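You operate a simulated robot arm through the tools that you are given. There is no shell and no other tool.

You run a simulated two-armed robot. Do the job below in one go: nothing can be reset, and whatever is moved stays where it is left.

## Task
Pick up the job card from the top of the teal cabinet with one hand, pass it to the other hand and put it on the upper shelf of the island rack.

It is judged by the outcome, as a careful person would: the job done as asked, and still so three seconds after it is handed in. It fails if anything else is knocked over, pushed out of place, dropped, spilled or broken.

## Robot
Two 7-joint arms with two-finger parallel grippers on one trunk, on a base that moves. Base frame: it is fixed to the floor where the robot stands at the start and does not move with it; the origin is under the middle of the robot, x ahead of it, y to its left, z up. Units: m, rad, N and s.
The left shoulder is at the start at [0.07, 0.134, 1.176], the right one opposite. With the tool pointing down near the work surface each hand reaches from about 0.1 to 0.64 m from the robot's upright axis, wherever it stands, measured 20 degrees to its own side. Places, roughly: job card [-2.25, 1.5, 1]; upper shelf of the island rack (124x18 cm) [-1.9, 1.04, 1.58]. Payload 1.57 kg a hand.
The TCP of each hand is the grasp point between the finger pads, 0.03 m short of the fingertips. In the tool frame z runs along the fingers and y along their closing line. The gripper opens to 0.08 m. The fingers are 0.017 m wide and 0.012 m thick; the gripper's body (0.04 by 0.082 m) begins 0.08 m behind the TCP.
Orientation is told as [roll, pitch, yaw] about the base's x, y, z axes, in that order, counted from this pose: with the fingers straight down and closing along the base's y, the tool's x points along the base's -x, its y along +y and its z along -z.

## Interface
- The arms move only by the tool nudge_tool. It takes "left_plan", "right_plan" or both (then of equal length, played together; a hand with none holds still); each is a list of rows, each a list of 7 numbers: the shift along the tool's x, y, z in units of 25 mm (1.0 is 25 mm), then the turn, a rotation vector about the tool's x, y, z in units of 8 degrees (1.0 is 8 degrees), then the opening, from 0 (shut) to 1 (fully open). In form: [[tx, ty, tz, rx, ry, rz, gripper], ...]. A call has 1 to 20 rows; each row shifts and turns the commanded pose from where the row before left it, along the tool's axes as they then stand. A call with a number of a shift or a turn outside -1 to 1 is refused whole. Each row takes 0.2 s and may step no farther than 0.05 m and 0.15 rad from the row before; otherwise, or with a gripper value out of range, the whole call is refused. Where a pose cannot be reached the arm comes as near as it can. A force on the tool above 40 N (or 10 N above the force at the start of the call, whichever is more), or a blocked arm, ends the call early, and 0.2 s more pass. The fingers move at their own pace (about 0.153 m/s each) and stop on an object; they squeeze with about 35 N. The grip force told is the motor's: it shows also when the fingers shut on nothing. Time passes only in rows, and 0.2 s behind the last, so rows that do not move let the fingers close. The reply holds the time, the measured pose of the TCP, the force on the tool along the base axes, the opening and the grip force, in the units named above and with some noise, with the torque about the TCP (base axes, N m) and any sound that the robot's microphone picked up, and new pictures: "show" is both (left out), scene, wrist or none (wrist: the cameras of the hands that moved).
- Cameras (640 x 400 px; columns grow to the right, rows downward): "scene" is now at [0.1402, 0.0087, 1.4036]; the picture's right is [0.10, -0.99, 0.00], its down [-0.58, -0.06, -0.81] and it looks along [0.81, 0.08, -0.58] (base axes); focal length 256 px, centre (320, 200). "left" rides on the left gripper at [0.072, 0.007, -0.122] in its tool frame; the picture's right is [-0.09, 1.00, 0.00], its down [-0.84, -0.08, -0.54] and it looks along [-0.54, -0.05, 0.84] (tool axes); focal length 238 px, centre (320, 200). "right" rides on the right gripper at [0.072, -0.007, -0.122] in its tool frame; the picture's right is [0.09, 1.00, 0.00], its down [-0.84, 0.08, -0.54] and it looks along [-0.54, 0.05, 0.84] (tool axes); focal length 238 px, centre (320, 200). There is no depth. A picture from a camera that has moved, and an enlarged one, comes with that camera's place and axes in the base frame and with its lens.
- move_column(by): slides the trunk up (or, below 0, down) by that many m; the arms and the scene camera ride with it, the base frame stays. It gives what a move gives, with no picture.
- base_move(legs): drives the robot by 1 to 6 legs, each [ahead, left, turn to the left] in m, m and rad, along the robot's own axes; the way and the turn of a leg run together, so that a leg with both is an arc; at most 1.5 m and 3.142 rad a leg. The arms and the cameras ride along, it lands a little off, and it stops where it bumps. It gives what a move gives, and a new picture of the scene camera.
- head_to(pan, tilt): turns the head with the scene camera to pan (to the left, within 1.501 rad either way) and tilt (down, from -0.506 to 1.204), counted from straight ahead of the robot. It gives what a move gives, and a new picture of the scene camera.
- zoom(camera, box): a new picture of the part [left, top, right, bottom] of that camera's present view, enlarged. It takes no simulated time.
- close_job(): hands the job in; it is judged then, once.

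Places have to be worked out from the pictures, the camera data and where the tool is seen. Open the grippers and draw the arms clear of the work before you hand the job in, unless the task says otherwise.

The tools are called after "Emit:" by a JSON object that holds its "name" and its "arguments". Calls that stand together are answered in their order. nudge_tool: Moves the arms, as the interface text tells. Its arguments: {"type":"object","properties":{"left_plan":{"type":"array","items":{"type":"array","items":{"type":"number"}}},"right_plan":{"type":"array","items":{"type":"array","items":{"type":"number"}}},"show":{"type":"string","enum":["both","scene","wrist","none"]}},"required":[]} The other tools are called the same way: move_column (by) moves the trunk up or down; base_move (legs) drives the base; head_to (pan, tilt) turns the head that bears the scene camera; zoom (camera, box) takes an enlarged picture of a part of a camera's view; close_job () hands the job in.

At the start:

```text
clock: 0.0
left_tool_pos: [0.415, 0.177, 1.2364]
left_tcp_rot: [-0.001, 0.001, 0.003]
left_wrist_force: [0.3, 0.1, -0.6]
left_torque: [0.03, -0.01, 0.04]
left_grip_width: 0.0798
left_grasp_force: 0.0
right_tool_pos: [0.4195, -0.1609, 1.2238]
right_tcp_rot: [0.0, 0.0, -0.001]
right_wrist_force: [0.7, 0.2, -1.1]
right_torque: [-0.01, 0.0, 0.01]
right_grip_width: 0.08
right_grasp_force: 0.0
trunk travel left (down, up): [-0.75, 0.19]
robot x, y, heading: [0.0015, 0.0008, -0.001]
head pan, tilt (commanded): [0.099, 0.623]
```

scene: 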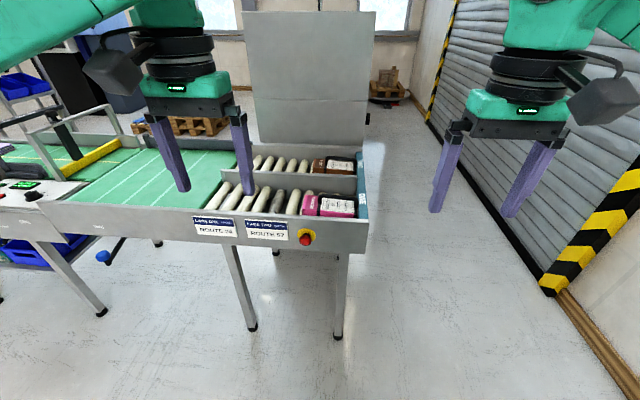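
right: 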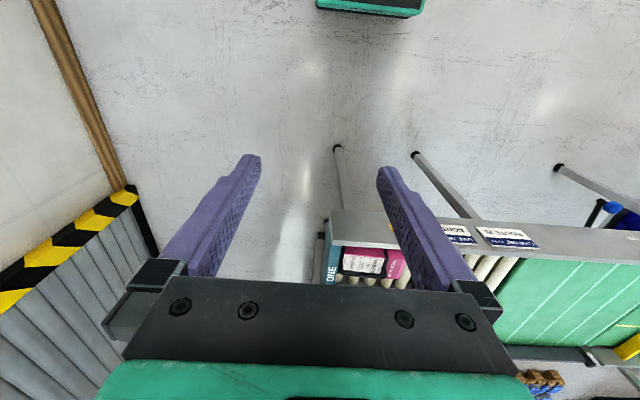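
left: 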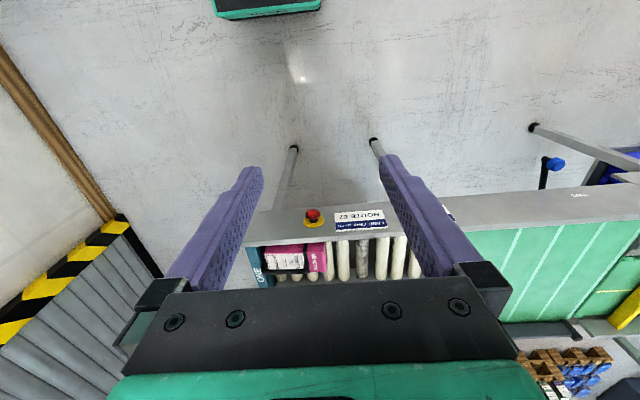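

The start pictures show a conveyor ahead; the cabinet and rack lie behind me to the left. I turn the head left to look toward them first.

Emit:
{"name": "head_to", "arguments": {"pan": 1.5, "tilt": 0.3}}

```text
clock: 1.5
left_tool_pos: [0.413, 0.177, 1.2369]
left_tcp_rot: [0.001, 0.001, 0.002]
left_wrist_force: [-0.9, -0.4, 0.4]
left_torque: [0.02, -0.02, 0.02]
left_grip_width: 0.0801
left_grasp_force: 0.1
right_tool_pos: [0.4188, -0.1608, 1.2229]
right_tcp_rot: [-0.001, -0.001, 0.0]
right_wrist_force: [-0.5, -0.3, -0.3]
right_torque: [0.0, 0.03, -0.01]
right_grip_width: 0.0798
right_grasp_force: 0.1
trunk travel left (down, up): [-0.75, 0.19]
robot x, y, heading: [0.0018, 0.0048, 0.002]
head pan, tilt (commanded): [1.499, 0.3]
camera scene: at [0.0597, 0.093, 1.4331], right [1.0, -0.07, 0.0], down [-0.02, -0.3, -0.96], along [0.07, 0.95, -0.3], focal length 256 px, centre (320, 200)
```

scene: 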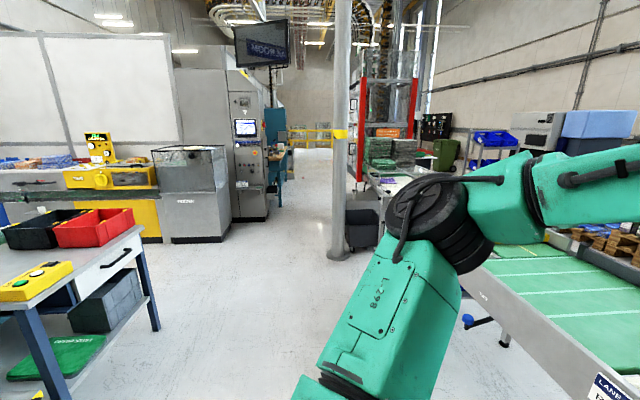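

The view left shows an open aisle, with a work table with bins at left. I turn the base in place about 90° left, which looks clear around the robot, to see more behind.

Emit:
{"name": "base_move", "arguments": {"legs": [[0, 0, 1.571]]}}

Emit:
{"name": "head_to", "arguments": {"pan": 0.9, "tilt": 0.35}}

```text
clock: 5.7
left_tool_pos: [-0.174, 0.4151, 1.2352]
left_tcp_rot: [-0.001, 0.0, 1.563]
left_wrist_force: [0.0, 0.0, 0.5]
left_torque: [-0.03, 0.0, 0.03]
left_grip_width: 0.0801
left_grasp_force: 0.0
right_tool_pos: [0.1633, 0.4187, 1.2219]
right_tcp_rot: [0.001, 0.0, 1.565]
right_wrist_force: [0.3, -0.3, -0.4]
right_torque: [0.0, 0.0, 0.0]
right_grip_width: 0.0803
right_grasp_force: 0.1
trunk travel left (down, up): [-0.75, 0.19]
robot x, y, heading: [0.0024, 0.0016, 1.558]
head pan, tilt (commanded): [1.499, 0.3]
camera scene: at [-0.0898, 0.0576, 1.4331], right [0.08, 1.0, 0.0], down [0.29, -0.02, -0.96], along [-0.95, 0.08, -0.3], focal length 256 px, centre (320, 200)
```

scene: 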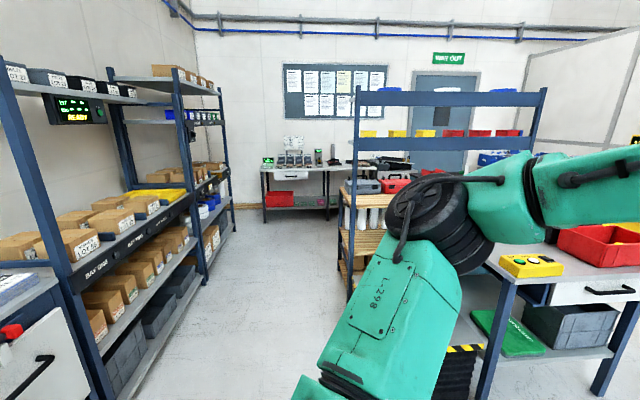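

```text
clock: 6.7
left_tool_pos: [-0.1738, 0.4152, 1.2357]
left_tcp_rot: [0.0, -0.002, 1.564]
left_wrist_force: [0.4, -0.4, 0.2]
left_torque: [-0.01, 0.0, 0.02]
left_grip_width: 0.0803
left_grasp_force: 0.1
right_tool_pos: [0.1639, 0.4186, 1.2216]
right_tcp_rot: [-0.001, 0.0, 1.564]
right_wrist_force: [-0.5, -0.9, 0.3]
right_torque: [-0.03, 0.01, 0.01]
right_grip_width: 0.0803
right_grasp_force: 0.1
trunk travel left (down, up): [-0.75, 0.19]
robot x, y, heading: [0.002, -0.0018, 1.564]
head pan, tilt (commanded): [0.901, 0.351]
camera scene: at [-0.0695, 0.1084, 1.4284], right [0.63, 0.78, 0.0], down [0.27, -0.22, -0.94], along [-0.73, 0.59, -0.34], focal length 256 px, centre (320, 200)
```

scene: 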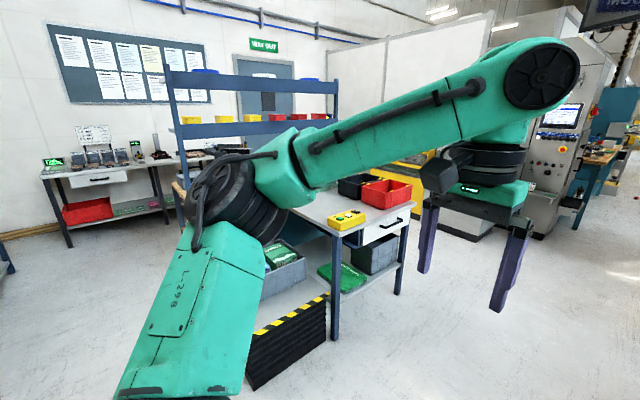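

From these views the blue rack runs along y from about 0.42 to 1.66 at x≈-1.9, with a work table in front of it and an aisle (y from about -1.0 to 0.4) beside it. The card's place is behind the rack, so I turn to face -x and move into the aisle for a look.

Emit:
{"name": "base_move", "arguments": {"legs": [[0, 0, 1.571], [1.0, 0.28, 0]]}}

Emit:
{"name": "head_to", "arguments": {"pan": -0.3, "tilt": 0.35}}

```text
clock: 15.9
left_tool_pos: [-1.429, -0.4282, 1.2356]
left_tcp_rot: [0.002, -0.002, 3.12]
left_wrist_force: [-0.2, 0.0, -0.3]
left_torque: [-0.01, 0.02, -0.02]
left_grip_width: 0.08
left_grasp_force: 0.1
right_tool_pos: [-1.4271, -0.0896, 1.2218]
right_tcp_rot: [0.0, -0.001, 3.12]
right_wrist_force: [0.1, 0.2, -0.5]
right_torque: [-0.03, -0.03, 0.01]
right_grip_width: 0.0797
right_grasp_force: 0.1
trunk travel left (down, up): [-0.75, 0.19]
robot x, y, heading: [-1.0081, -0.2603, 3.12]
head pan, tilt (commanded): [0.901, 0.351]
camera scene: at [-1.1175, -0.3292, 1.4284], right [-0.77, 0.64, 0.0], down [0.22, 0.26, -0.94], along [-0.6, -0.72, -0.34], focal length 256 px, centre (320, 200)
```

scene: 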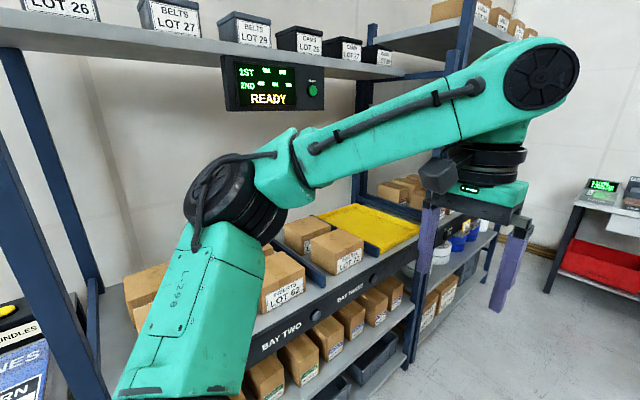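

```text
clock: 17.3
left_tool_pos: [-1.4289, -0.4266, 1.2355]
left_tcp_rot: [-0.001, 0.0, 3.122]
left_wrist_force: [0.1, 0.5, 0.0]
left_torque: [-0.05, 0.02, -0.01]
left_grip_width: 0.0801
left_grasp_force: 0.0
right_tool_pos: [-1.4264, -0.0889, 1.221]
right_tcp_rot: [0.001, -0.001, 3.119]
right_wrist_force: [-0.3, -0.3, -0.3]
right_torque: [0.0, -0.01, -0.03]
right_grip_width: 0.0799
right_grasp_force: 0.2
trunk travel left (down, up): [-0.75, 0.19]
robot x, y, heading: [-1.012, -0.2597, 3.119]
head pan, tilt (commanded): [-0.3, 0.351]
camera scene: at [-1.1471, -0.2283, 1.4283], right [0.32, 0.95, 0.0], down [0.33, -0.11, -0.94], along [-0.89, 0.3, -0.34], focal length 256 px, centre (320, 200)
```

scene: 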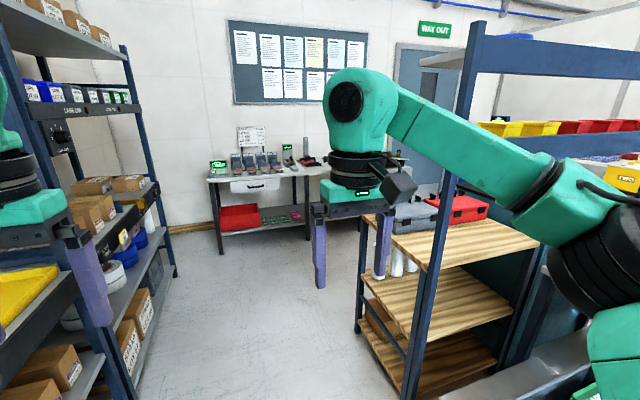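

The aisle continues past the rack's end, with a wooden-shelved unit behind it. I drive further along the aisle to see behind the rack.

Emit:
{"name": "base_move", "arguments": {"legs": [[1.0, 0.12, 0.02]]}}

Emit:
{"name": "head_to", "arguments": {"pan": -1.1, "tilt": 0.4}}

```text
clock: 22.5
left_tool_pos: [-2.4246, -0.5431, 1.2365]
left_tcp_rot: [-0.001, -0.001, -3.142]
left_wrist_force: [0.1, 0.5, 0.0]
left_torque: [0.01, -0.02, -0.04]
left_grip_width: 0.0801
left_grasp_force: 0.1
right_tool_pos: [-2.4312, -0.2056, 1.2235]
right_tcp_rot: [-0.001, -0.002, 3.142]
right_wrist_force: [-0.7, -0.2, -0.4]
right_torque: [-0.03, 0.0, 0.02]
right_grip_width: 0.0802
right_grasp_force: 0.1
trunk travel left (down, up): [-0.75, 0.19]
robot x, y, heading: [-2.0115, -0.3638, 3.141]
head pan, tilt (commanded): [-0.3, 0.351]
camera scene: at [-2.1475, -0.3387, 1.4284], right [0.3, 0.95, 0.0], down [0.33, -0.1, -0.94], along [-0.9, 0.28, -0.34], focal length 256 px, centre (320, 200)
```

scene: 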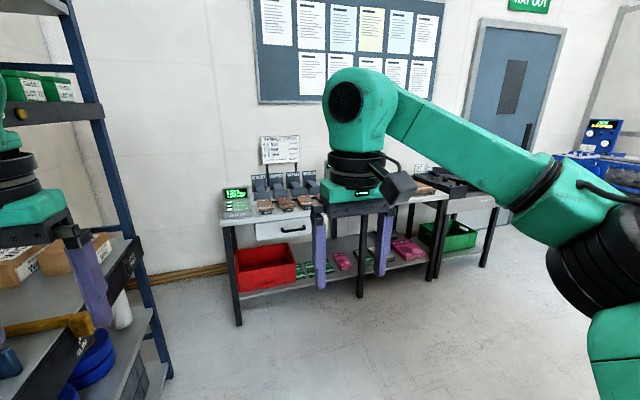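

```text
clock: 23.6
left_tool_pos: [-2.4253, -0.5439, 1.2363]
left_tcp_rot: [0.0, -0.001, -3.143]
left_wrist_force: [-1.0, 0.2, -0.1]
left_torque: [-0.02, -0.03, -0.04]
left_grip_width: 0.0801
left_grasp_force: 0.0
right_tool_pos: [-2.4313, -0.2059, 1.2224]
right_tcp_rot: [0.002, 0.001, 3.142]
right_wrist_force: [0.1, -0.4, 0.3]
right_torque: [-0.03, 0.05, 0.02]
right_grip_width: 0.08
right_grasp_force: 0.0
trunk travel left (down, up): [-0.75, 0.19]
robot x, y, heading: [-2.0137, -0.3675, 3.138]
head pan, tilt (commanded): [-1.1, 0.4]
camera scene: at [-2.1012, -0.2839, 1.4238], right [0.89, 0.45, 0.0], down [0.18, -0.35, -0.92], along [-0.42, 0.82, -0.39], focal length 256 px, centre (320, 200)
```

scene: 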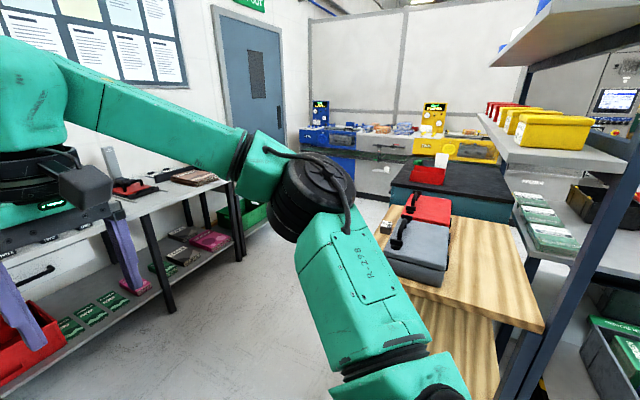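

I see a wooden-topped unit, then a teal cabinet with a dark top with a red tray and something white on it. I zoom in on that.

Emit:
{"name": "zoom", "arguments": {"camera": "scene", "box": [360, 130, 540, 243]}}

Emit:
{"name": "zoom", "arguments": {"camera": "scene", "box": [460, 0, 640, 200]}}

```text
3.54 times, centred on (450, 186) of scene
camera zoom: at [-2.1012, -0.2839, 1.4238], right [0.89, 0.45, 0.0], down [0.18, -0.35, -0.92], along [-0.42, 0.82, -0.39], focal length 908 px, centre (-140, 248)
```

zoom: 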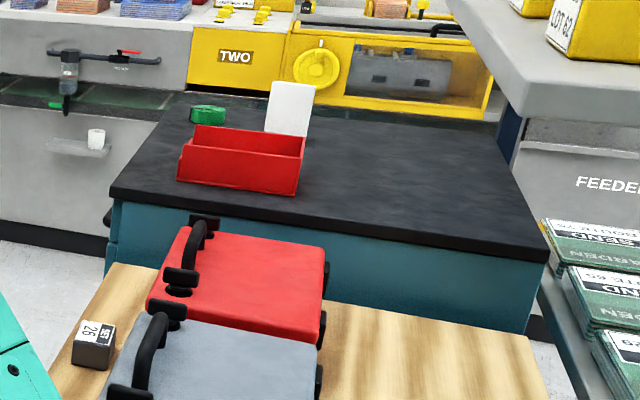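

```text
2.00 times, centred on (550, 100) of scene
camera zoom: at [-2.1012, -0.2839, 1.4238], right [0.89, 0.45, 0.0], down [0.18, -0.35, -0.92], along [-0.42, 0.82, -0.39], focal length 513 px, centre (-140, 400)
```

zoom: 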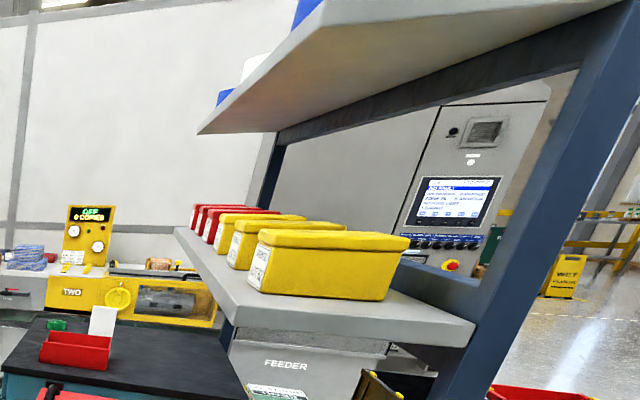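

The white card stands upright behind/in a red tray on the cabinet's dark top (cabinet roughly x -2.39…-1.76, front y≈1.2). I'll go round into the aisle at x≈-2.9 on the -x side of the cabinet and face +y.

Emit:
{"name": "base_move", "arguments": {"legs": [[0.72, 0, 0], [0, 0, -1.571], [0, 0.15, 0]]}}

Emit:
{"name": "head_to", "arguments": {"pan": -0.45, "tilt": 0.35}}

```text
clock: 32.4
left_tool_pos: [-3.0464, 0.0492, 1.2374]
left_tcp_rot: [0.003, -0.002, 1.563]
left_wrist_force: [0.0, 0.9, 0.1]
left_torque: [-0.05, 0.0, -0.01]
left_grip_width: 0.0803
left_grasp_force: 0.0
right_tool_pos: [-2.7077, 0.0528, 1.2218]
right_tcp_rot: [0.004, 0.001, 1.561]
right_wrist_force: [0.2, 0.1, 0.1]
right_torque: [-0.01, 0.0, 0.01]
right_grip_width: 0.08
right_grasp_force: 0.0
trunk travel left (down, up): [-0.75, 0.19]
robot x, y, heading: [-2.8766, -0.3636, 1.556]
head pan, tilt (commanded): [-1.1, 0.4]
camera scene: at [-2.7858, -0.2744, 1.4236], right [0.45, -0.89, 0.0], down [-0.35, -0.17, -0.92], along [0.82, 0.41, -0.39], focal length 256 px, centre (320, 200)
```

scene: 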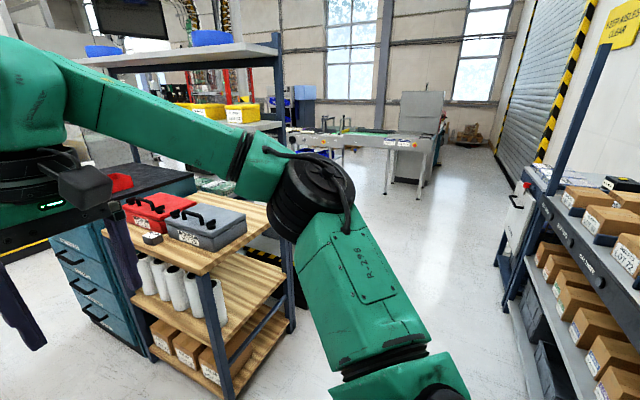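

```text
clock: 33.4
left_tool_pos: [-3.0488, 0.0493, 1.2362]
left_tcp_rot: [-0.001, -0.002, 1.565]
left_wrist_force: [0.7, 0.7, -0.2]
left_torque: [0.0, -0.02, 0.01]
left_grip_width: 0.0802
left_grasp_force: 0.0
right_tool_pos: [-2.7107, 0.0522, 1.222]
right_tcp_rot: [0.002, 0.0, 1.563]
right_wrist_force: [-0.4, 0.0, 0.1]
right_torque: [-0.05, -0.03, 0.0]
right_grip_width: 0.0798
right_grasp_force: 0.0
trunk travel left (down, up): [-0.75, 0.19]
robot x, y, heading: [-2.8739, -0.3645, 1.559]
head pan, tilt (commanded): [-0.45, 0.351]
camera scene: at [-2.8301, -0.2323, 1.4283], right [0.9, -0.44, 0.0], down [-0.15, -0.31, -0.94], along [0.42, 0.84, -0.34], focal length 256 px, centre (320, 200)
```

scene: 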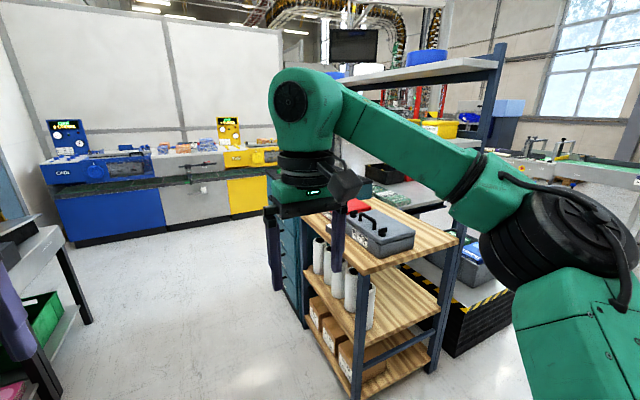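

The cabinet's drawer face is at x≈-2.35, and there is about 1.1 m of aisle to the wall bench. I drive up the aisle beside the cabinet.

Emit:
{"name": "base_move", "arguments": {"legs": [[1.4, 0.03, 0.012]]}}

Emit:
{"name": "head_to", "arguments": {"pan": -1.1, "tilt": 0.55}}

```text
clock: 40.4
left_tool_pos: [-3.0865, 1.4423, 1.2362]
left_tcp_rot: [0.0, -0.001, 1.58]
left_wrist_force: [0.5, 0.8, 0.3]
left_torque: [0.0, -0.02, 0.04]
left_grip_width: 0.08
left_grasp_force: 0.0
right_tool_pos: [-2.7477, 1.4493, 1.223]
right_tcp_rot: [0.0, 0.001, 1.581]
right_wrist_force: [0.1, 0.3, 0.3]
right_torque: [0.03, 0.0, -0.01]
right_grip_width: 0.0799
right_grasp_force: 0.1
trunk travel left (down, up): [-0.75, 0.19]
robot x, y, heading: [-2.9055, 1.0275, 1.578]
head pan, tilt (commanded): [-0.45, 0.351]
camera scene: at [-2.8633, 1.1624, 1.4284], right [0.9, -0.43, 0.0], down [-0.15, -0.31, -0.94], along [0.4, 0.85, -0.34], focal length 256 px, centre (320, 200)
```

scene: 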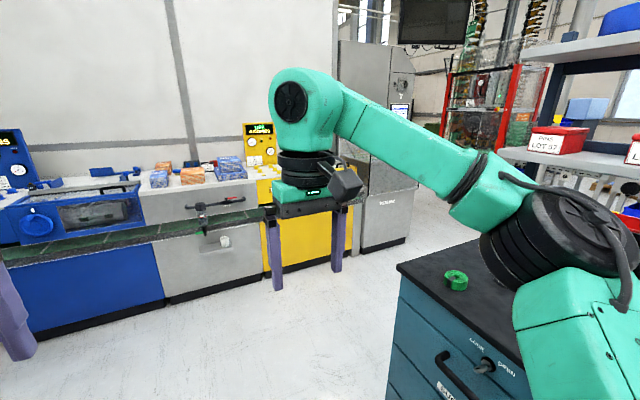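

```text
clock: 41.4
left_tool_pos: [-3.0864, 1.44, 1.2353]
left_tcp_rot: [-0.001, -0.002, 1.58]
left_wrist_force: [0.4, -0.4, -0.7]
left_torque: [0.0, 0.01, -0.02]
left_grip_width: 0.0799
left_grasp_force: 0.0
right_tool_pos: [-2.7479, 1.4498, 1.2221]
right_tcp_rot: [-0.001, -0.002, 1.579]
right_wrist_force: [0.5, 0.9, -0.2]
right_torque: [-0.03, -0.01, 0.03]
right_grip_width: 0.08
right_grasp_force: 0.0
trunk travel left (down, up): [-0.75, 0.19]
robot x, y, heading: [-2.9088, 1.0256, 1.581]
head pan, tilt (commanded): [-1.1, 0.55]
camera scene: at [-2.8235, 1.1202, 1.4101], right [0.46, -0.89, 0.0], down [-0.46, -0.24, -0.85], along [0.76, 0.39, -0.52], focal length 256 px, centre (320, 200)
```

scene: 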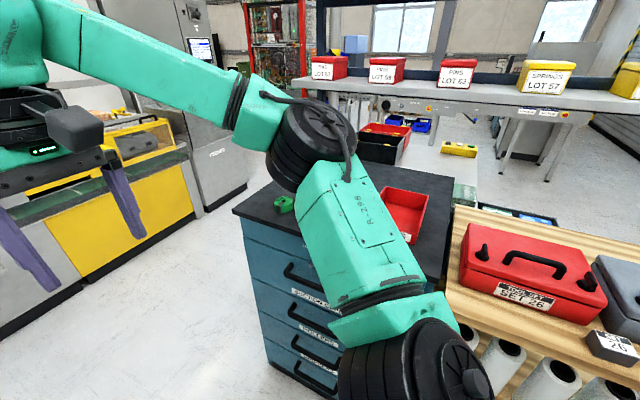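

My arm hides the card from here. I move level with the cabinet middle and turn right to face it.

Emit:
{"name": "base_move", "arguments": {"legs": [[0.38, -0.06, 0], [0, 0, -1.571]]}}

Emit:
{"name": "head_to", "arguments": {"pan": 0.0, "tilt": 0.6}}

```text
clock: 47.6
left_tool_pos: [-2.435, 1.5805, 1.2365]
left_tcp_rot: [-0.001, -0.002, -0.004]
left_wrist_force: [-0.1, 0.0, -0.2]
left_torque: [-0.05, 0.03, 0.04]
left_grip_width: 0.0798
left_grasp_force: 0.1
right_tool_pos: [-2.43, 1.2428, 1.2216]
right_tcp_rot: [0.002, 0.001, -0.005]
right_wrist_force: [0.2, -0.6, 0.1]
right_torque: [0.03, 0.0, -0.03]
right_grip_width: 0.0802
right_grasp_force: 0.1
trunk travel left (down, up): [-0.75, 0.19]
robot x, y, heading: [-2.852, 1.4025, -0.005]
head pan, tilt (commanded): [-1.1, 0.55]
camera scene: at [-2.7556, 1.3253, 1.4101], right [-0.89, -0.45, 0.0], down [-0.23, 0.47, -0.85], along [0.38, -0.76, -0.52], focal length 256 px, centre (320, 200)
```

scene: 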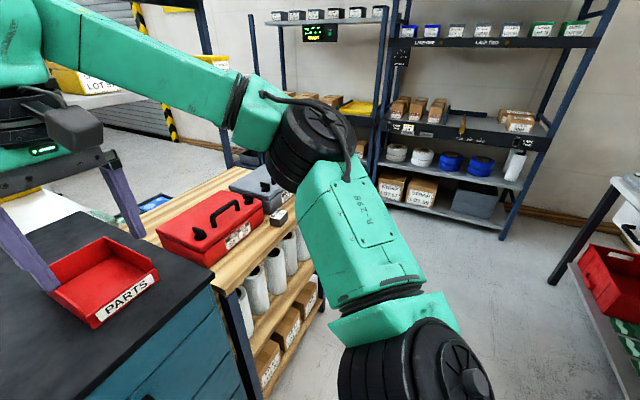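

```text
clock: 49.0
left_tool_pos: [-2.4333, 1.5813, 1.2364]
left_tcp_rot: [0.0, -0.003, -0.006]
left_wrist_force: [-0.5, -0.9, 0.0]
left_torque: [0.02, -0.02, -0.02]
left_grip_width: 0.0797
left_grasp_force: 0.0
right_tool_pos: [-2.4307, 1.2431, 1.2208]
right_tcp_rot: [0.0, 0.0, -0.005]
right_wrist_force: [0.0, -1.1, 0.1]
right_torque: [-0.02, -0.04, -0.01]
right_grip_width: 0.08
right_grasp_force: 0.1
trunk travel left (down, up): [-0.75, 0.19]
robot x, y, heading: [-2.8482, 1.4072, -0.006]
head pan, tilt (commanded): [0.0, 0.6]
camera scene: at [-2.7075, 1.4047, 1.4056], right [-0.01, -1.0, 0.0], down [-0.57, 0.0, -0.82], along [0.82, -0.01, -0.57], focal length 256 px, centre (320, 200)
```

scene: 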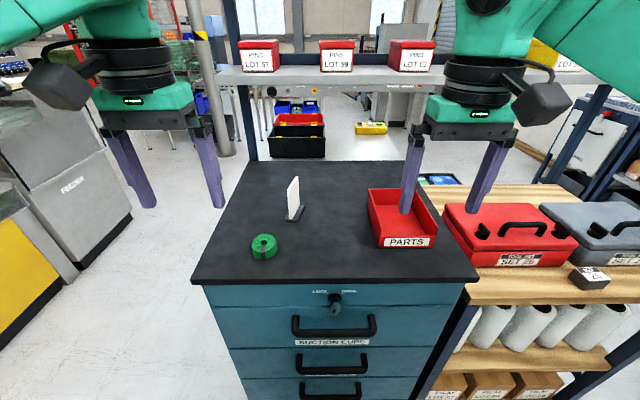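

Now the card is plain: it stands upright in a small dark stand at about pixel (293,205), nearly edge-on to me, with a green tape roll nearby and a red tray to the right. I zoom in.

Emit:
{"name": "zoom", "arguments": {"camera": "scene", "box": [230, 150, 358, 270]}}

Emit:
{"name": "zoom", "arguments": {"camera": "left", "box": [0, 0, 640, 400]}}

Emit:
{"name": "zoom", "arguments": {"camera": "right", "box": [0, 0, 640, 400]}}

```text
3.33 times, centred on (294, 210) of scene
camera zoom: at [-2.7075, 1.4047, 1.4056], right [-0.01, -1.0, 0.0], down [-0.57, 0.0, -0.82], along [0.82, -0.01, -0.57], focal length 855 px, centre (407, 167)
```

zoom: 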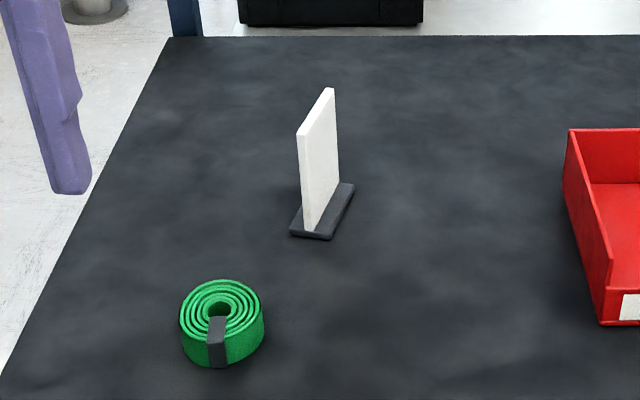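

```text
1.00 times, centred on (320, 200) of left (not enlarged: the box is as wide or as high as the picture)
camera zoom: at [-2.5061, 1.5877, 1.358], right [0.1, 1.0, 0.0], down [0.84, -0.08, 0.54], along [0.54, -0.05, -0.84], focal length 238 px, centre (320, 200)
```

zoom: 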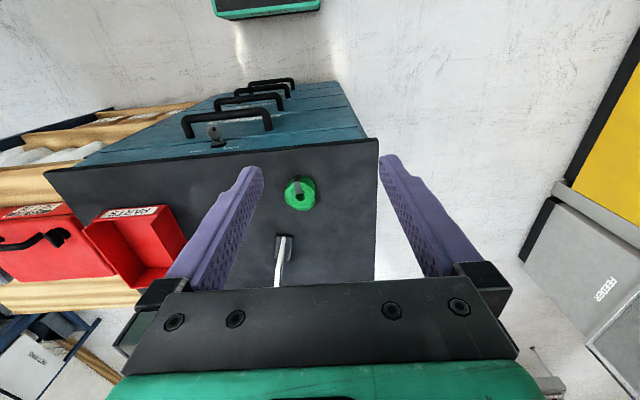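

```text
1.00 times, centred on (320, 200) of right (not enlarged: the box is as wide or as high as the picture)
camera zoom: at [-2.5024, 1.2372, 1.3441], right [-0.09, 1.0, 0.0], down [0.84, 0.07, 0.54], along [0.54, 0.05, -0.84], focal length 238 px, centre (320, 200)
```

zoom: 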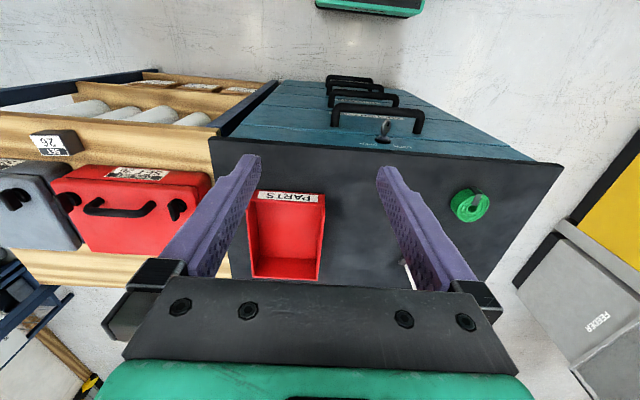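

The card is a white panel set in a small dark foot, plane roughly along x. I zoom the left wrist camera on it to triangulate.

Emit:
{"name": "zoom", "arguments": {"camera": "left", "box": [230, 160, 358, 290]}}

Emit:
{"name": "head_to", "arguments": {"pan": 0.1, "tilt": 0.0}}

```text
3.08 times, centred on (294, 225) of left
camera zoom: at [-2.5061, 1.5877, 1.358], right [0.1, 1.0, 0.0], down [0.84, -0.08, 0.54], along [0.54, -0.05, -0.84], focal length 733 px, centre (400, 123)
```

zoom: 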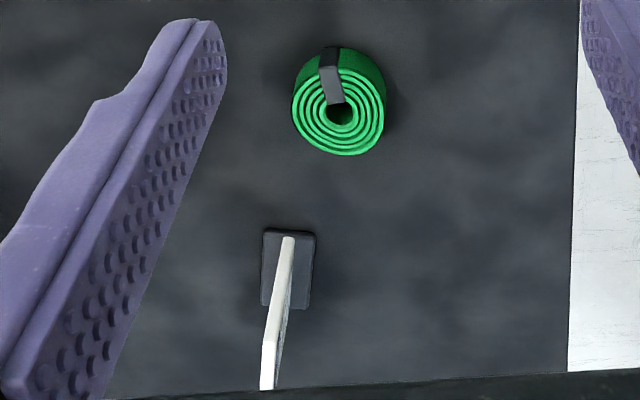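

```text
clock: 50.0
left_tool_pos: [-2.4339, 1.5805, 1.2363]
left_tcp_rot: [0.0, 0.0, -0.003]
left_wrist_force: [0.8, 0.1, -0.5]
left_torque: [0.0, 0.02, 0.01]
left_grip_width: 0.0797
left_grasp_force: 0.1
right_tool_pos: [-2.4305, 1.2427, 1.2221]
right_tcp_rot: [0.001, 0.001, -0.007]
right_wrist_force: [0.2, -0.9, -0.4]
right_torque: [-0.01, 0.02, 0.0]
right_grip_width: 0.0799
right_grasp_force: 0.0
trunk travel left (down, up): [-0.75, 0.19]
robot x, y, heading: [-2.8512, 1.406, -0.004]
head pan, tilt (commanded): [0.099, 0.0]
camera scene: at [-2.7063, 1.4137, 1.4607], right [0.09, -1.0, 0.0], down [0.0, 0.0, -1.0], along [1.0, 0.09, 0.0], focal length 256 px, centre (320, 200)
```

scene: 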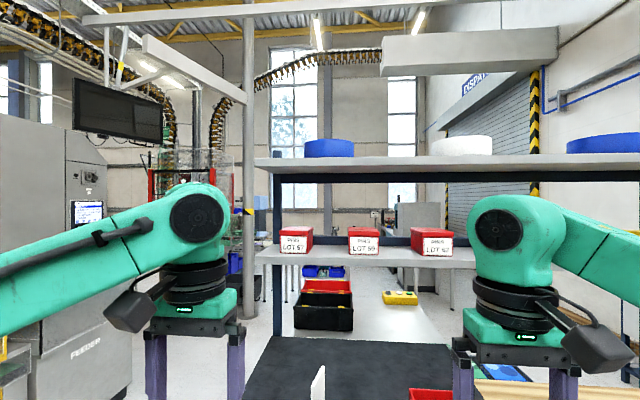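

Triangulating: the card's foot is near (-2.15, 1.47), cabinet top z≈0.975, card from z≈0.987 to 1.077, about 64 mm wide, yaw about -15°. The upper shelf (z≈1.58) holds three tubs at y≈0.6, 1.04, 1.45, with a free gap near y≈1.25. I look down to check my clearance to the cabinet before moving closer.

Emit:
{"name": "head_to", "arguments": {"pan": 0.0, "tilt": 1.2}}

```text
clock: 51.4
left_tool_pos: [-2.4345, 1.5817, 1.2376]
left_tcp_rot: [0.0, -0.002, -0.005]
left_wrist_force: [0.8, 0.3, -0.1]
left_torque: [-0.03, -0.02, 0.0]
left_grip_width: 0.0801
left_grasp_force: 0.0
right_tool_pos: [-2.4296, 1.2424, 1.2225]
right_tcp_rot: [-0.001, 0.001, -0.005]
right_wrist_force: [0.3, -0.8, 0.2]
right_torque: [0.0, 0.05, -0.01]
right_grip_width: 0.0798
right_grasp_force: 0.0
trunk travel left (down, up): [-0.75, 0.19]
robot x, y, heading: [-2.8515, 1.4094, -0.004]
head pan, tilt (commanded): [0.0, 1.201]
camera scene: at [-2.7399, 1.405, 1.361], right [-0.01, -1.0, 0.0], down [-0.93, 0.01, -0.36], along [0.36, 0.0, -0.93], focal length 256 px, centre (320, 200)
```

scene: 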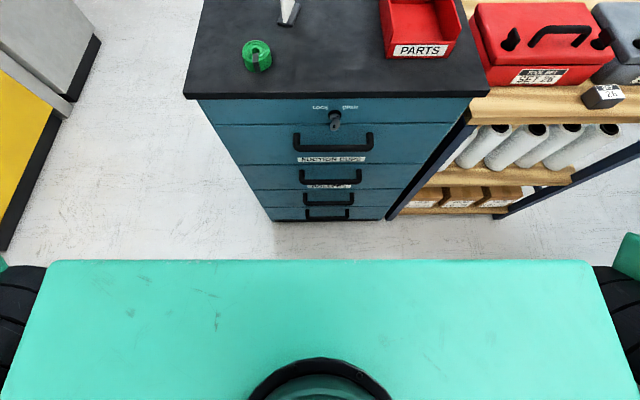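

The base does not show beyond the shoulder bar, so it ends within about 0.31 m of my axis; the cabinet edge is at x≈-2.38, so moving ahead 0.11 m is safe and puts the card in reach.

Emit:
{"name": "base_move", "arguments": {"legs": [[0.11, 0.0, 0.004]]}}

Emit:
{"name": "head_to", "arguments": {"pan": 0.0, "tilt": 0.6}}

Emit:
{"name": "zoom", "arguments": {"camera": "scene", "box": [220, 160, 380, 280]}}

Emit:
{"name": "zoom", "arguments": {"camera": "left", "box": [220, 100, 380, 300]}}

```text
clock: 52.6
left_tool_pos: [-2.3274, 1.5831, 1.2379]
left_tcp_rot: [0.001, -0.003, -0.001]
left_wrist_force: [-0.5, 0.1, -0.5]
left_torque: [-0.01, -0.03, -0.03]
left_grip_width: 0.08
left_grasp_force: 0.0
right_tool_pos: [-2.3215, 1.2432, 1.2237]
right_tcp_rot: [0.001, -0.003, -0.002]
right_wrist_force: [-0.5, -0.4, 0.9]
right_torque: [-0.03, -0.02, 0.02]
right_grip_width: 0.08
right_grasp_force: 0.1
trunk travel left (down, up): [-0.75, 0.19]
robot x, y, heading: [-2.7386, 1.4055, -0.001]
head pan, tilt (commanded): [0.0, 1.201]
camera scene: at [-2.6331, 1.405, 1.3612], right [0.0, -1.0, 0.0], down [-0.93, 0.0, -0.36], along [0.36, 0.0, -0.93], focal length 256 px, centre (320, 200)
```

scene: 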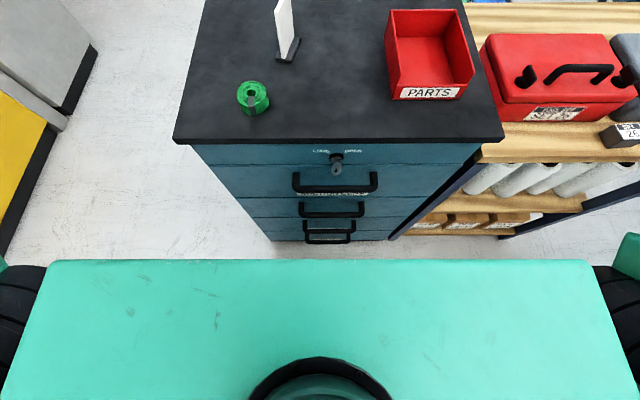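

```text
clock: 53.6
left_tool_pos: [-2.3254, 1.5825, 1.2359]
left_tcp_rot: [0.0, -0.001, -0.001]
left_wrist_force: [-0.8, -0.2, 0.8]
left_torque: [-0.03, -0.02, -0.02]
left_grip_width: 0.0801
left_grasp_force: 0.1
right_tool_pos: [-2.3193, 1.2446, 1.2226]
right_tcp_rot: [-0.001, -0.002, 0.0]
right_wrist_force: [-0.5, -0.3, 1.1]
right_torque: [0.03, -0.03, -0.01]
right_grip_width: 0.0801
right_grasp_force: 0.1
trunk travel left (down, up): [-0.75, 0.19]
robot x, y, heading: [-2.7391, 1.4034, -0.005]
head pan, tilt (commanded): [0.0, 0.6]
camera scene: at [-2.5985, 1.4049, 1.4056], right [0.0, -1.0, 0.0], down [-0.57, 0.0, -0.82], along [0.82, 0.0, -0.57], focal length 256 px, centre (320, 200)
```

scene: 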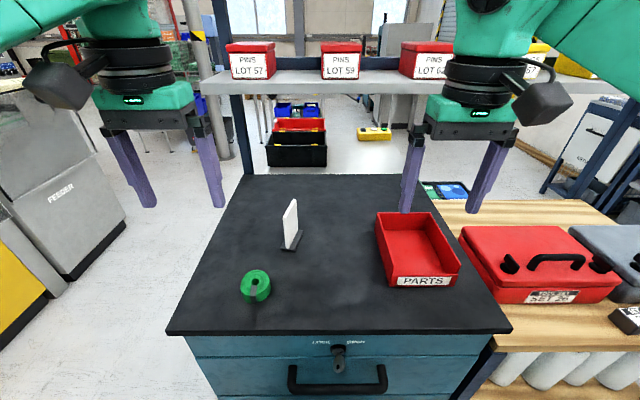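

```text
3.33 times, centred on (300, 220) of scene
camera zoom: at [-2.5985, 1.4049, 1.4056], right [0.0, -1.0, 0.0], down [-0.57, 0.0, -0.82], along [0.82, 0.0, -0.57], focal length 855 px, centre (387, 133)
```

zoom: 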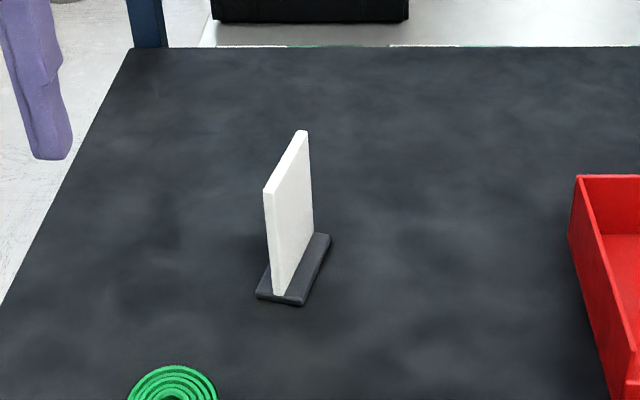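

```text
2.00 times, centred on (300, 200) of left
camera zoom: at [-2.3978, 1.5886, 1.3582], right [0.09, 1.0, 0.0], down [0.84, -0.08, 0.54], along [0.54, -0.05, -0.84], focal length 477 px, centre (360, 200)
```

zoom: 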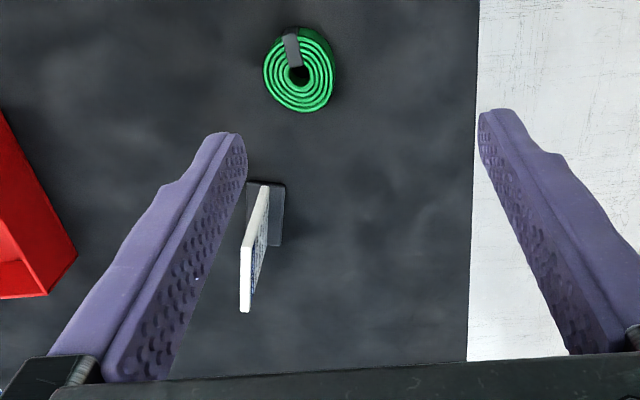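

Refined triangulation: card top edge runs from (-2.185, 1.480) to (-2.115, 1.464) at z≈1.077, centre (-2.150, 1.472), yaw ≈ -13°. I bring the open left hand above it at z≈1.17 and turn it to match.

Emit:
{"name": "nudge_tool", "arguments": {"left_plan": [[-0.877, -0.5525, 0.33, 0, 0, 0, 1], [-0.877, -0.5525, 0.33, 0, 0, 0, 1], [-0.877, -0.5525, 0.33, 0, 0, 0, 1], [-0.877, -0.5525, 0.33, 0, 0, 0, 1], [-0.877, -0.5525, 0.33, 0, 0, 0, 1], [-0.877, -0.5525, 0.33, 0, 0, 0, 1], [-0.877, -0.5525, 0.33, 0, 0, 0, 1], [-0.877, -0.5525, 0.33, 0, 0, 0, 1], [0, 0, 0, 0, 0, 0.805, 1], [0, 0, 0, 0, 0, 0.805, 1], [0, 0, 0, 0, 0, 0, 1]]}}

```text
clock: 56.0
left_tool_pos: [-2.1714, 1.4793, 1.1667]
left_tcp_rot: [0.0, -0.001, -0.229]
left_wrist_force: [0.0, -0.7, 0.3]
left_torque: [0.02, 0.01, 0.01]
left_grip_width: 0.08
left_grasp_force: 0.1
left hand out of reach, approached as far as the arm can: row 7, 8
right_tool_pos: [-2.3201, 1.245, 1.2229]
right_tcp_rot: [0.0, -0.002, -0.002]
right_wrist_force: [-0.2, -0.2, -0.2]
right_torque: [-0.02, -0.01, 0.0]
right_grip_width: 0.0799
right_grasp_force: 0.0
trunk travel left (down, up): [-0.75, 0.19]
robot x, y, heading: [-2.7353, 1.4055, -0.001]
head pan, tilt (commanded): [0.0, 0.6]
camera scene: at [-2.598, 1.4049, 1.4056], right [0.0, -1.0, 0.0], down [-0.56, 0.0, -0.83], along [0.83, 0.0, -0.56], focal length 256 px, centre (320, 200)
camera left: at [-2.2416, 1.5028, 1.2885], right [0.31, 0.95, 0.0], down [0.8, -0.26, 0.54], along [0.52, -0.17, -0.84], focal length 238 px, centre (320, 200)
```

scene: 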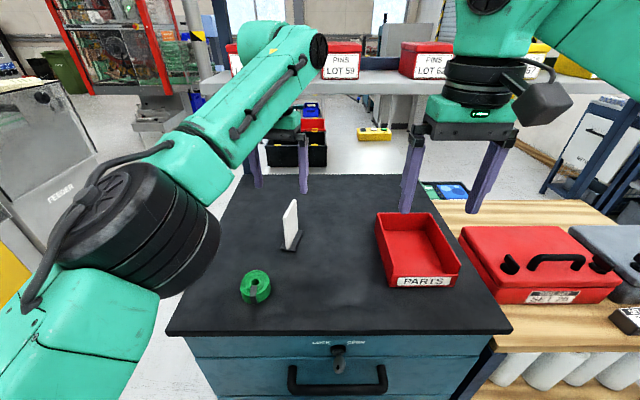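
left: 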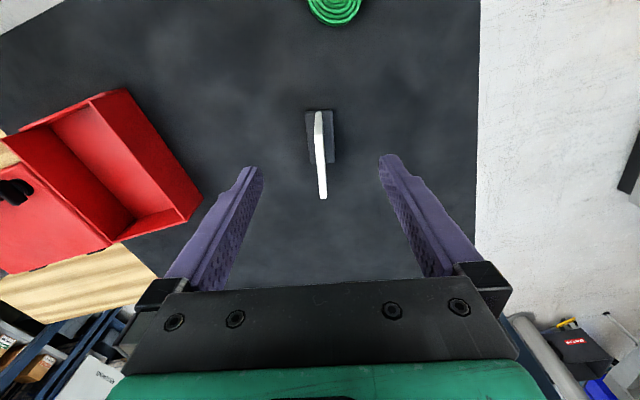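

The left hand stopped short at x≈-2.171 (at the reach limit because the wrist sits well above the shoulder). I raise the trunk 0.12 m so the shoulder is level with the wrist, which gives more reach.

Emit:
{"name": "move_column", "arguments": {"by": 0.12}}

```text
clock: 57.5
left_tool_pos: [-2.1716, 1.48, 1.2865]
left_tcp_rot: [0.0, -0.002, -0.227]
left_wrist_force: [0.3, 1.6, -0.8]
left_torque: [0.02, -0.02, -0.01]
left_grip_width: 0.0798
left_grasp_force: 0.0
right_tool_pos: [-2.3198, 1.2437, 1.3417]
right_tcp_rot: [-0.001, 0.001, -0.001]
right_wrist_force: [-0.3, -0.3, 0.3]
right_torque: [0.0, 0.0, 0.0]
right_grip_width: 0.0801
right_grasp_force: 0.0
trunk travel left (down, up): [-0.87, 0.07]
robot x, y, heading: [-2.7394, 1.407, 0.0]
head pan, tilt (commanded): [0.0, 0.6]
```

Trunk is up, hands rode along to z≈1.287. I lower the left hand to z≈1.167 while moving it over the card centre.

Emit:
{"name": "nudge_tool", "arguments": {"left_plan": [[0, 0, 0.96, 0, 0, 0, 1], [0, 0, 0.96, 0, 0, 0, 1], [-0.3, -0.04, 0.96, 0, 0, 0, 1], [-0.3, -0.04, 0.96, 0, 0, 0, 1], [-0.31, -0.04, 0.96, 0, 0, 0, 1], [0, 0, 0, 0, 0, 0, 1]]}}

Emit:
{"name": "zoom", "arguments": {"camera": "left", "box": [220, 60, 440, 260]}}

Emit:
{"name": "zoom", "arguments": {"camera": "scene", "box": [200, 150, 400, 290]}}

```text
clock: 58.9
left_tool_pos: [-2.1522, 1.4714, 1.1656]
left_tcp_rot: [0.001, -0.001, -0.227]
left_wrist_force: [-0.7, 0.6, 0.4]
left_torque: [0.01, -0.01, 0.02]
left_grip_width: 0.08
left_grasp_force: 0.0
right_tool_pos: [-2.3205, 1.2433, 1.3428]
right_tcp_rot: [0.003, -0.002, -0.003]
right_wrist_force: [-0.3, -1.3, 0.1]
right_torque: [0.0, 0.04, 0.02]
right_grip_width: 0.0801
right_grasp_force: 0.0
trunk travel left (down, up): [-0.87, 0.07]
robot x, y, heading: [-2.7379, 1.4051, 0.0]
head pan, tilt (commanded): [0.0, 0.6]
camera scene: at [-2.5982, 1.4045, 1.5256], right [0.0, -1.0, 0.0], down [-0.56, 0.0, -0.83], along [0.83, 0.0, -0.56], focal length 256 px, centre (320, 200)
camera left: at [-2.22, 1.4942, 1.2875], right [0.31, 0.95, 0.0], down [0.8, -0.26, 0.54], along [0.52, -0.17, -0.84], focal length 238 px, centre (320, 200)
```

scene: 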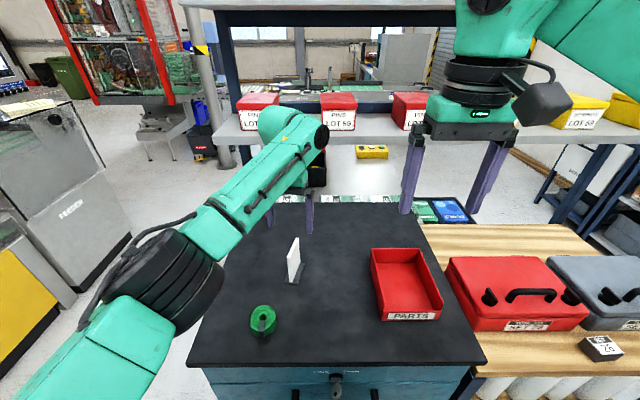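
left: 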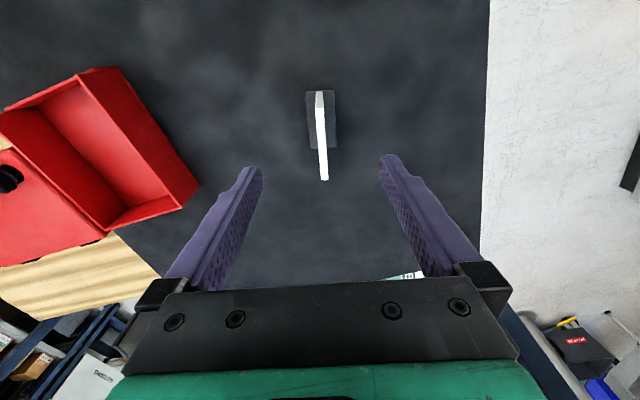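

```text
2.00 times, centred on (330, 160) of left
camera zoom: at [-2.22, 1.4942, 1.2875], right [0.31, 0.95, 0.0], down [0.8, -0.26, 0.54], along [0.52, -0.17, -0.84], focal length 477 px, centre (300, 280)
```

zoom: 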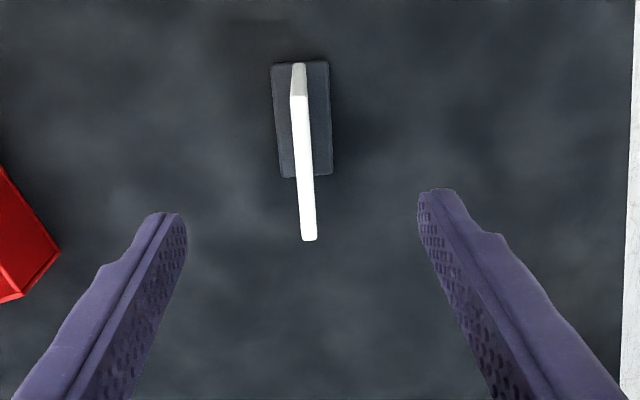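

```text
2.86 times, centred on (300, 220) of scene
camera zoom: at [-2.5982, 1.4045, 1.5256], right [0.0, -1.0, 0.0], down [-0.56, 0.0, -0.83], along [0.83, 0.0, -0.56], focal length 732 px, centre (377, 143)
```

zoom: 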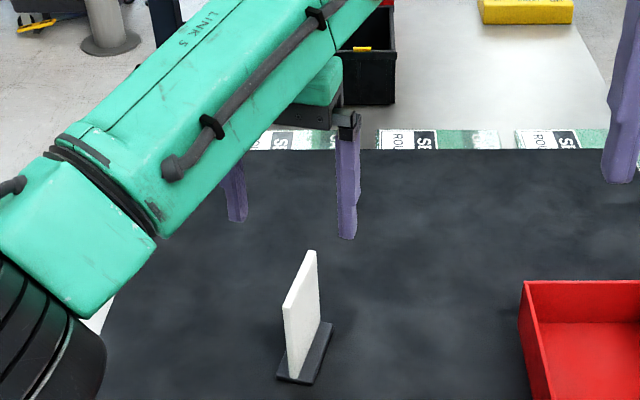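

The left camera shows the card between the fingers, about 1.7 mm off centre and 1° off in yaw. I correct that and descend to TCP z≈1.068 (fingertips well above the foot), still open.

Emit:
{"name": "nudge_tool", "arguments": {"left_plan": [[0, 0.07, 0, 0, 0, 0.13, 1], [0, 0, 0.976, 0, 0, 0, 1], [0, 0, 0.976, 0, 0, 0, 1], [0, 0, 0.976, 0, 0, 0, 1], [0, 0, 0.976, 0, 0, 0, 1], [0, 0, 0, 0, 0, 0, 1]]}}

Emit:
{"name": "zoom", "arguments": {"camera": "left", "box": [240, 60, 400, 260]}}

Emit:
{"name": "zoom", "arguments": {"camera": "scene", "box": [220, 180, 380, 300]}}

```text
clock: 60.3
left_tool_pos: [-2.1502, 1.4728, 1.0686]
left_tcp_rot: [0.001, -0.001, -0.243]
left_wrist_force: [-0.1, 0.0, 0.5]
left_torque: [-0.04, 0.02, 0.01]
left_grip_width: 0.0796
left_grasp_force: 0.0
right_tool_pos: [-2.3192, 1.2441, 1.3431]
right_tcp_rot: [0.001, -0.003, -0.001]
right_wrist_force: [-1.0, 0.0, -0.6]
right_torque: [-0.01, 0.02, -0.01]
right_grip_width: 0.0801
right_grasp_force: 0.1
trunk travel left (down, up): [-0.87, 0.07]
robot x, y, heading: [-2.7369, 1.4042, -0.001]
head pan, tilt (commanded): [0.0, 0.6]
camera scene: at [-2.5979, 1.4049, 1.5256], right [0.0, -1.0, 0.0], down [-0.57, 0.0, -0.82], along [0.82, 0.0, -0.57], focal length 256 px, centre (320, 200)
camera left: at [-2.2184, 1.4969, 1.1901], right [0.33, 0.94, 0.0], down [0.79, -0.28, 0.54], along [0.51, -0.18, -0.84], focal length 238 px, centre (320, 200)
```

scene: 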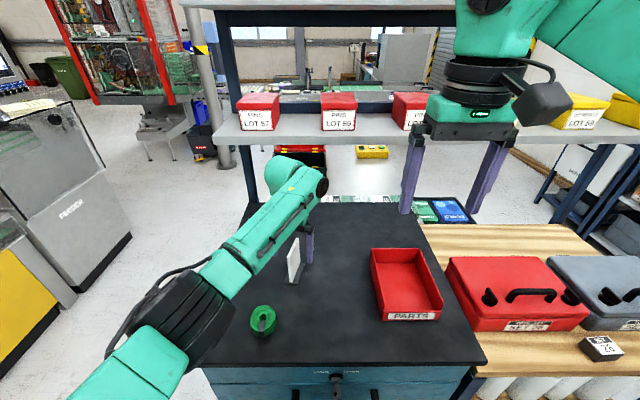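
left: 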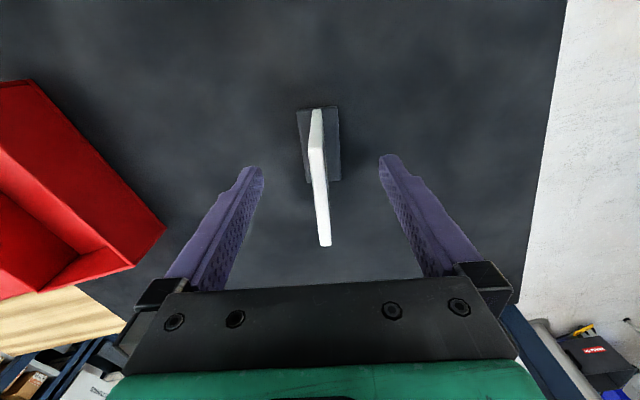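

```text
2.00 times, centred on (320, 160) of left
camera zoom: at [-2.2184, 1.4969, 1.1901], right [0.33, 0.94, 0.0], down [0.79, -0.28, 0.54], along [0.51, -0.18, -0.84], focal length 477 px, centre (320, 280)
```

zoom: 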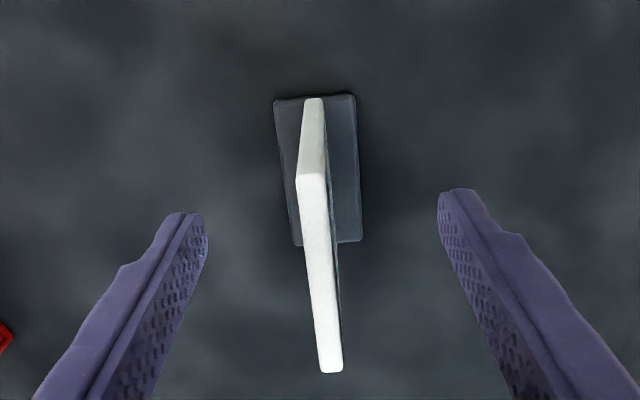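

```text
3.33 times, centred on (300, 240) of scene
camera zoom: at [-2.5979, 1.4049, 1.5256], right [0.0, -1.0, 0.0], down [-0.57, 0.0, -0.82], along [0.82, 0.0, -0.57], focal length 855 px, centre (387, 67)
```

zoom: 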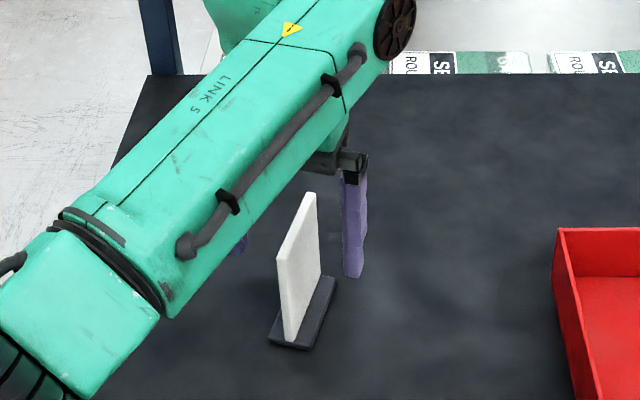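

Card sits centred between the fingers with pads covering its upper ~4 cm. I close the left gripper.

Emit:
{"name": "nudge_tool", "arguments": {"left_plan": [[0, 0.03, 0, 0, 0, 0, 0.4], [0, 0, 0, 0, 0, 0, 0], [0, 0, 0, 0, 0, 0, 0], [0, 0, 0, 0, 0, 0, 0]]}}

Emit:
{"name": "zoom", "arguments": {"camera": "scene", "box": [220, 180, 380, 300]}}

```text
clock: 61.3
left_tool_pos: [-2.1498, 1.4749, 1.0681]
left_tcp_rot: [0.0, -0.002, -0.245]
left_wrist_force: [-0.3, -0.1, -0.1]
left_torque: [0.02, -0.04, 0.02]
left_grip_width: 0.0072
left_grasp_force: 26.1
right_tool_pos: [-2.3195, 1.2437, 1.342]
right_tcp_rot: [0.002, 0.0, -0.001]
right_wrist_force: [0.7, -0.3, -0.3]
right_torque: [-0.01, -0.05, 0.0]
right_grip_width: 0.0798
right_grasp_force: 0.0
trunk travel left (down, up): [-0.87, 0.07]
robot x, y, heading: [-2.7381, 1.4049, 0.001]
head pan, tilt (commanded): [0.0, 0.6]
camera scene: at [-2.5977, 1.4048, 1.5256], right [0.0, -1.0, 0.0], down [-0.57, 0.0, -0.82], along [0.82, 0.0, -0.57], focal length 256 px, centre (320, 200)
camera left: at [-2.218, 1.4977, 1.1905], right [0.33, 0.94, 0.0], down [0.79, -0.28, 0.54], along [0.51, -0.18, -0.84], focal length 238 px, centre (320, 200)
```

scene: 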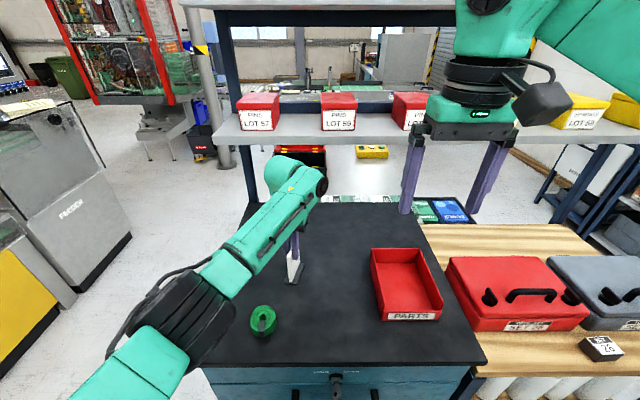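
left: 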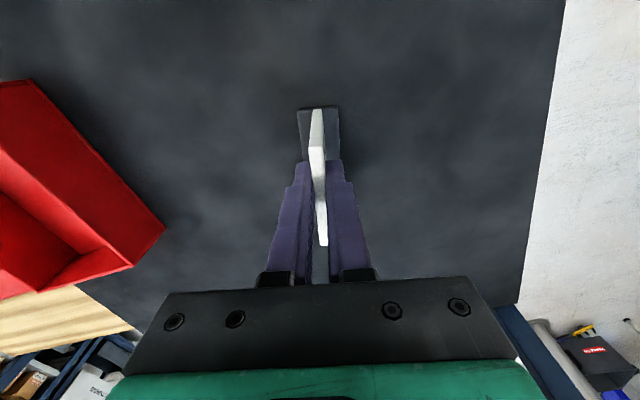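

```text
3.33 times, centred on (300, 240) of scene
camera zoom: at [-2.5977, 1.4048, 1.5256], right [0.0, -1.0, 0.0], down [-0.57, 0.0, -0.82], along [0.82, 0.0, -0.57], focal length 855 px, centre (387, 67)
```

zoom: 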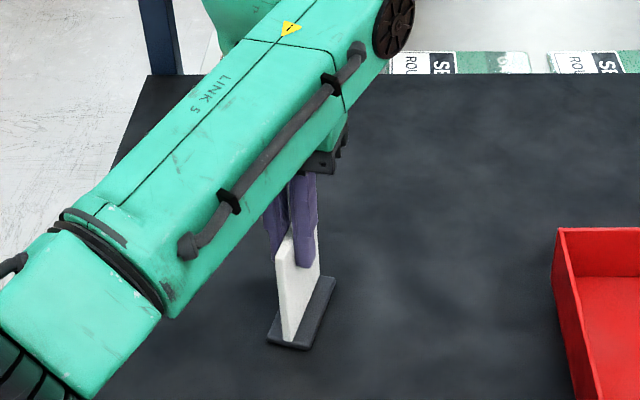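

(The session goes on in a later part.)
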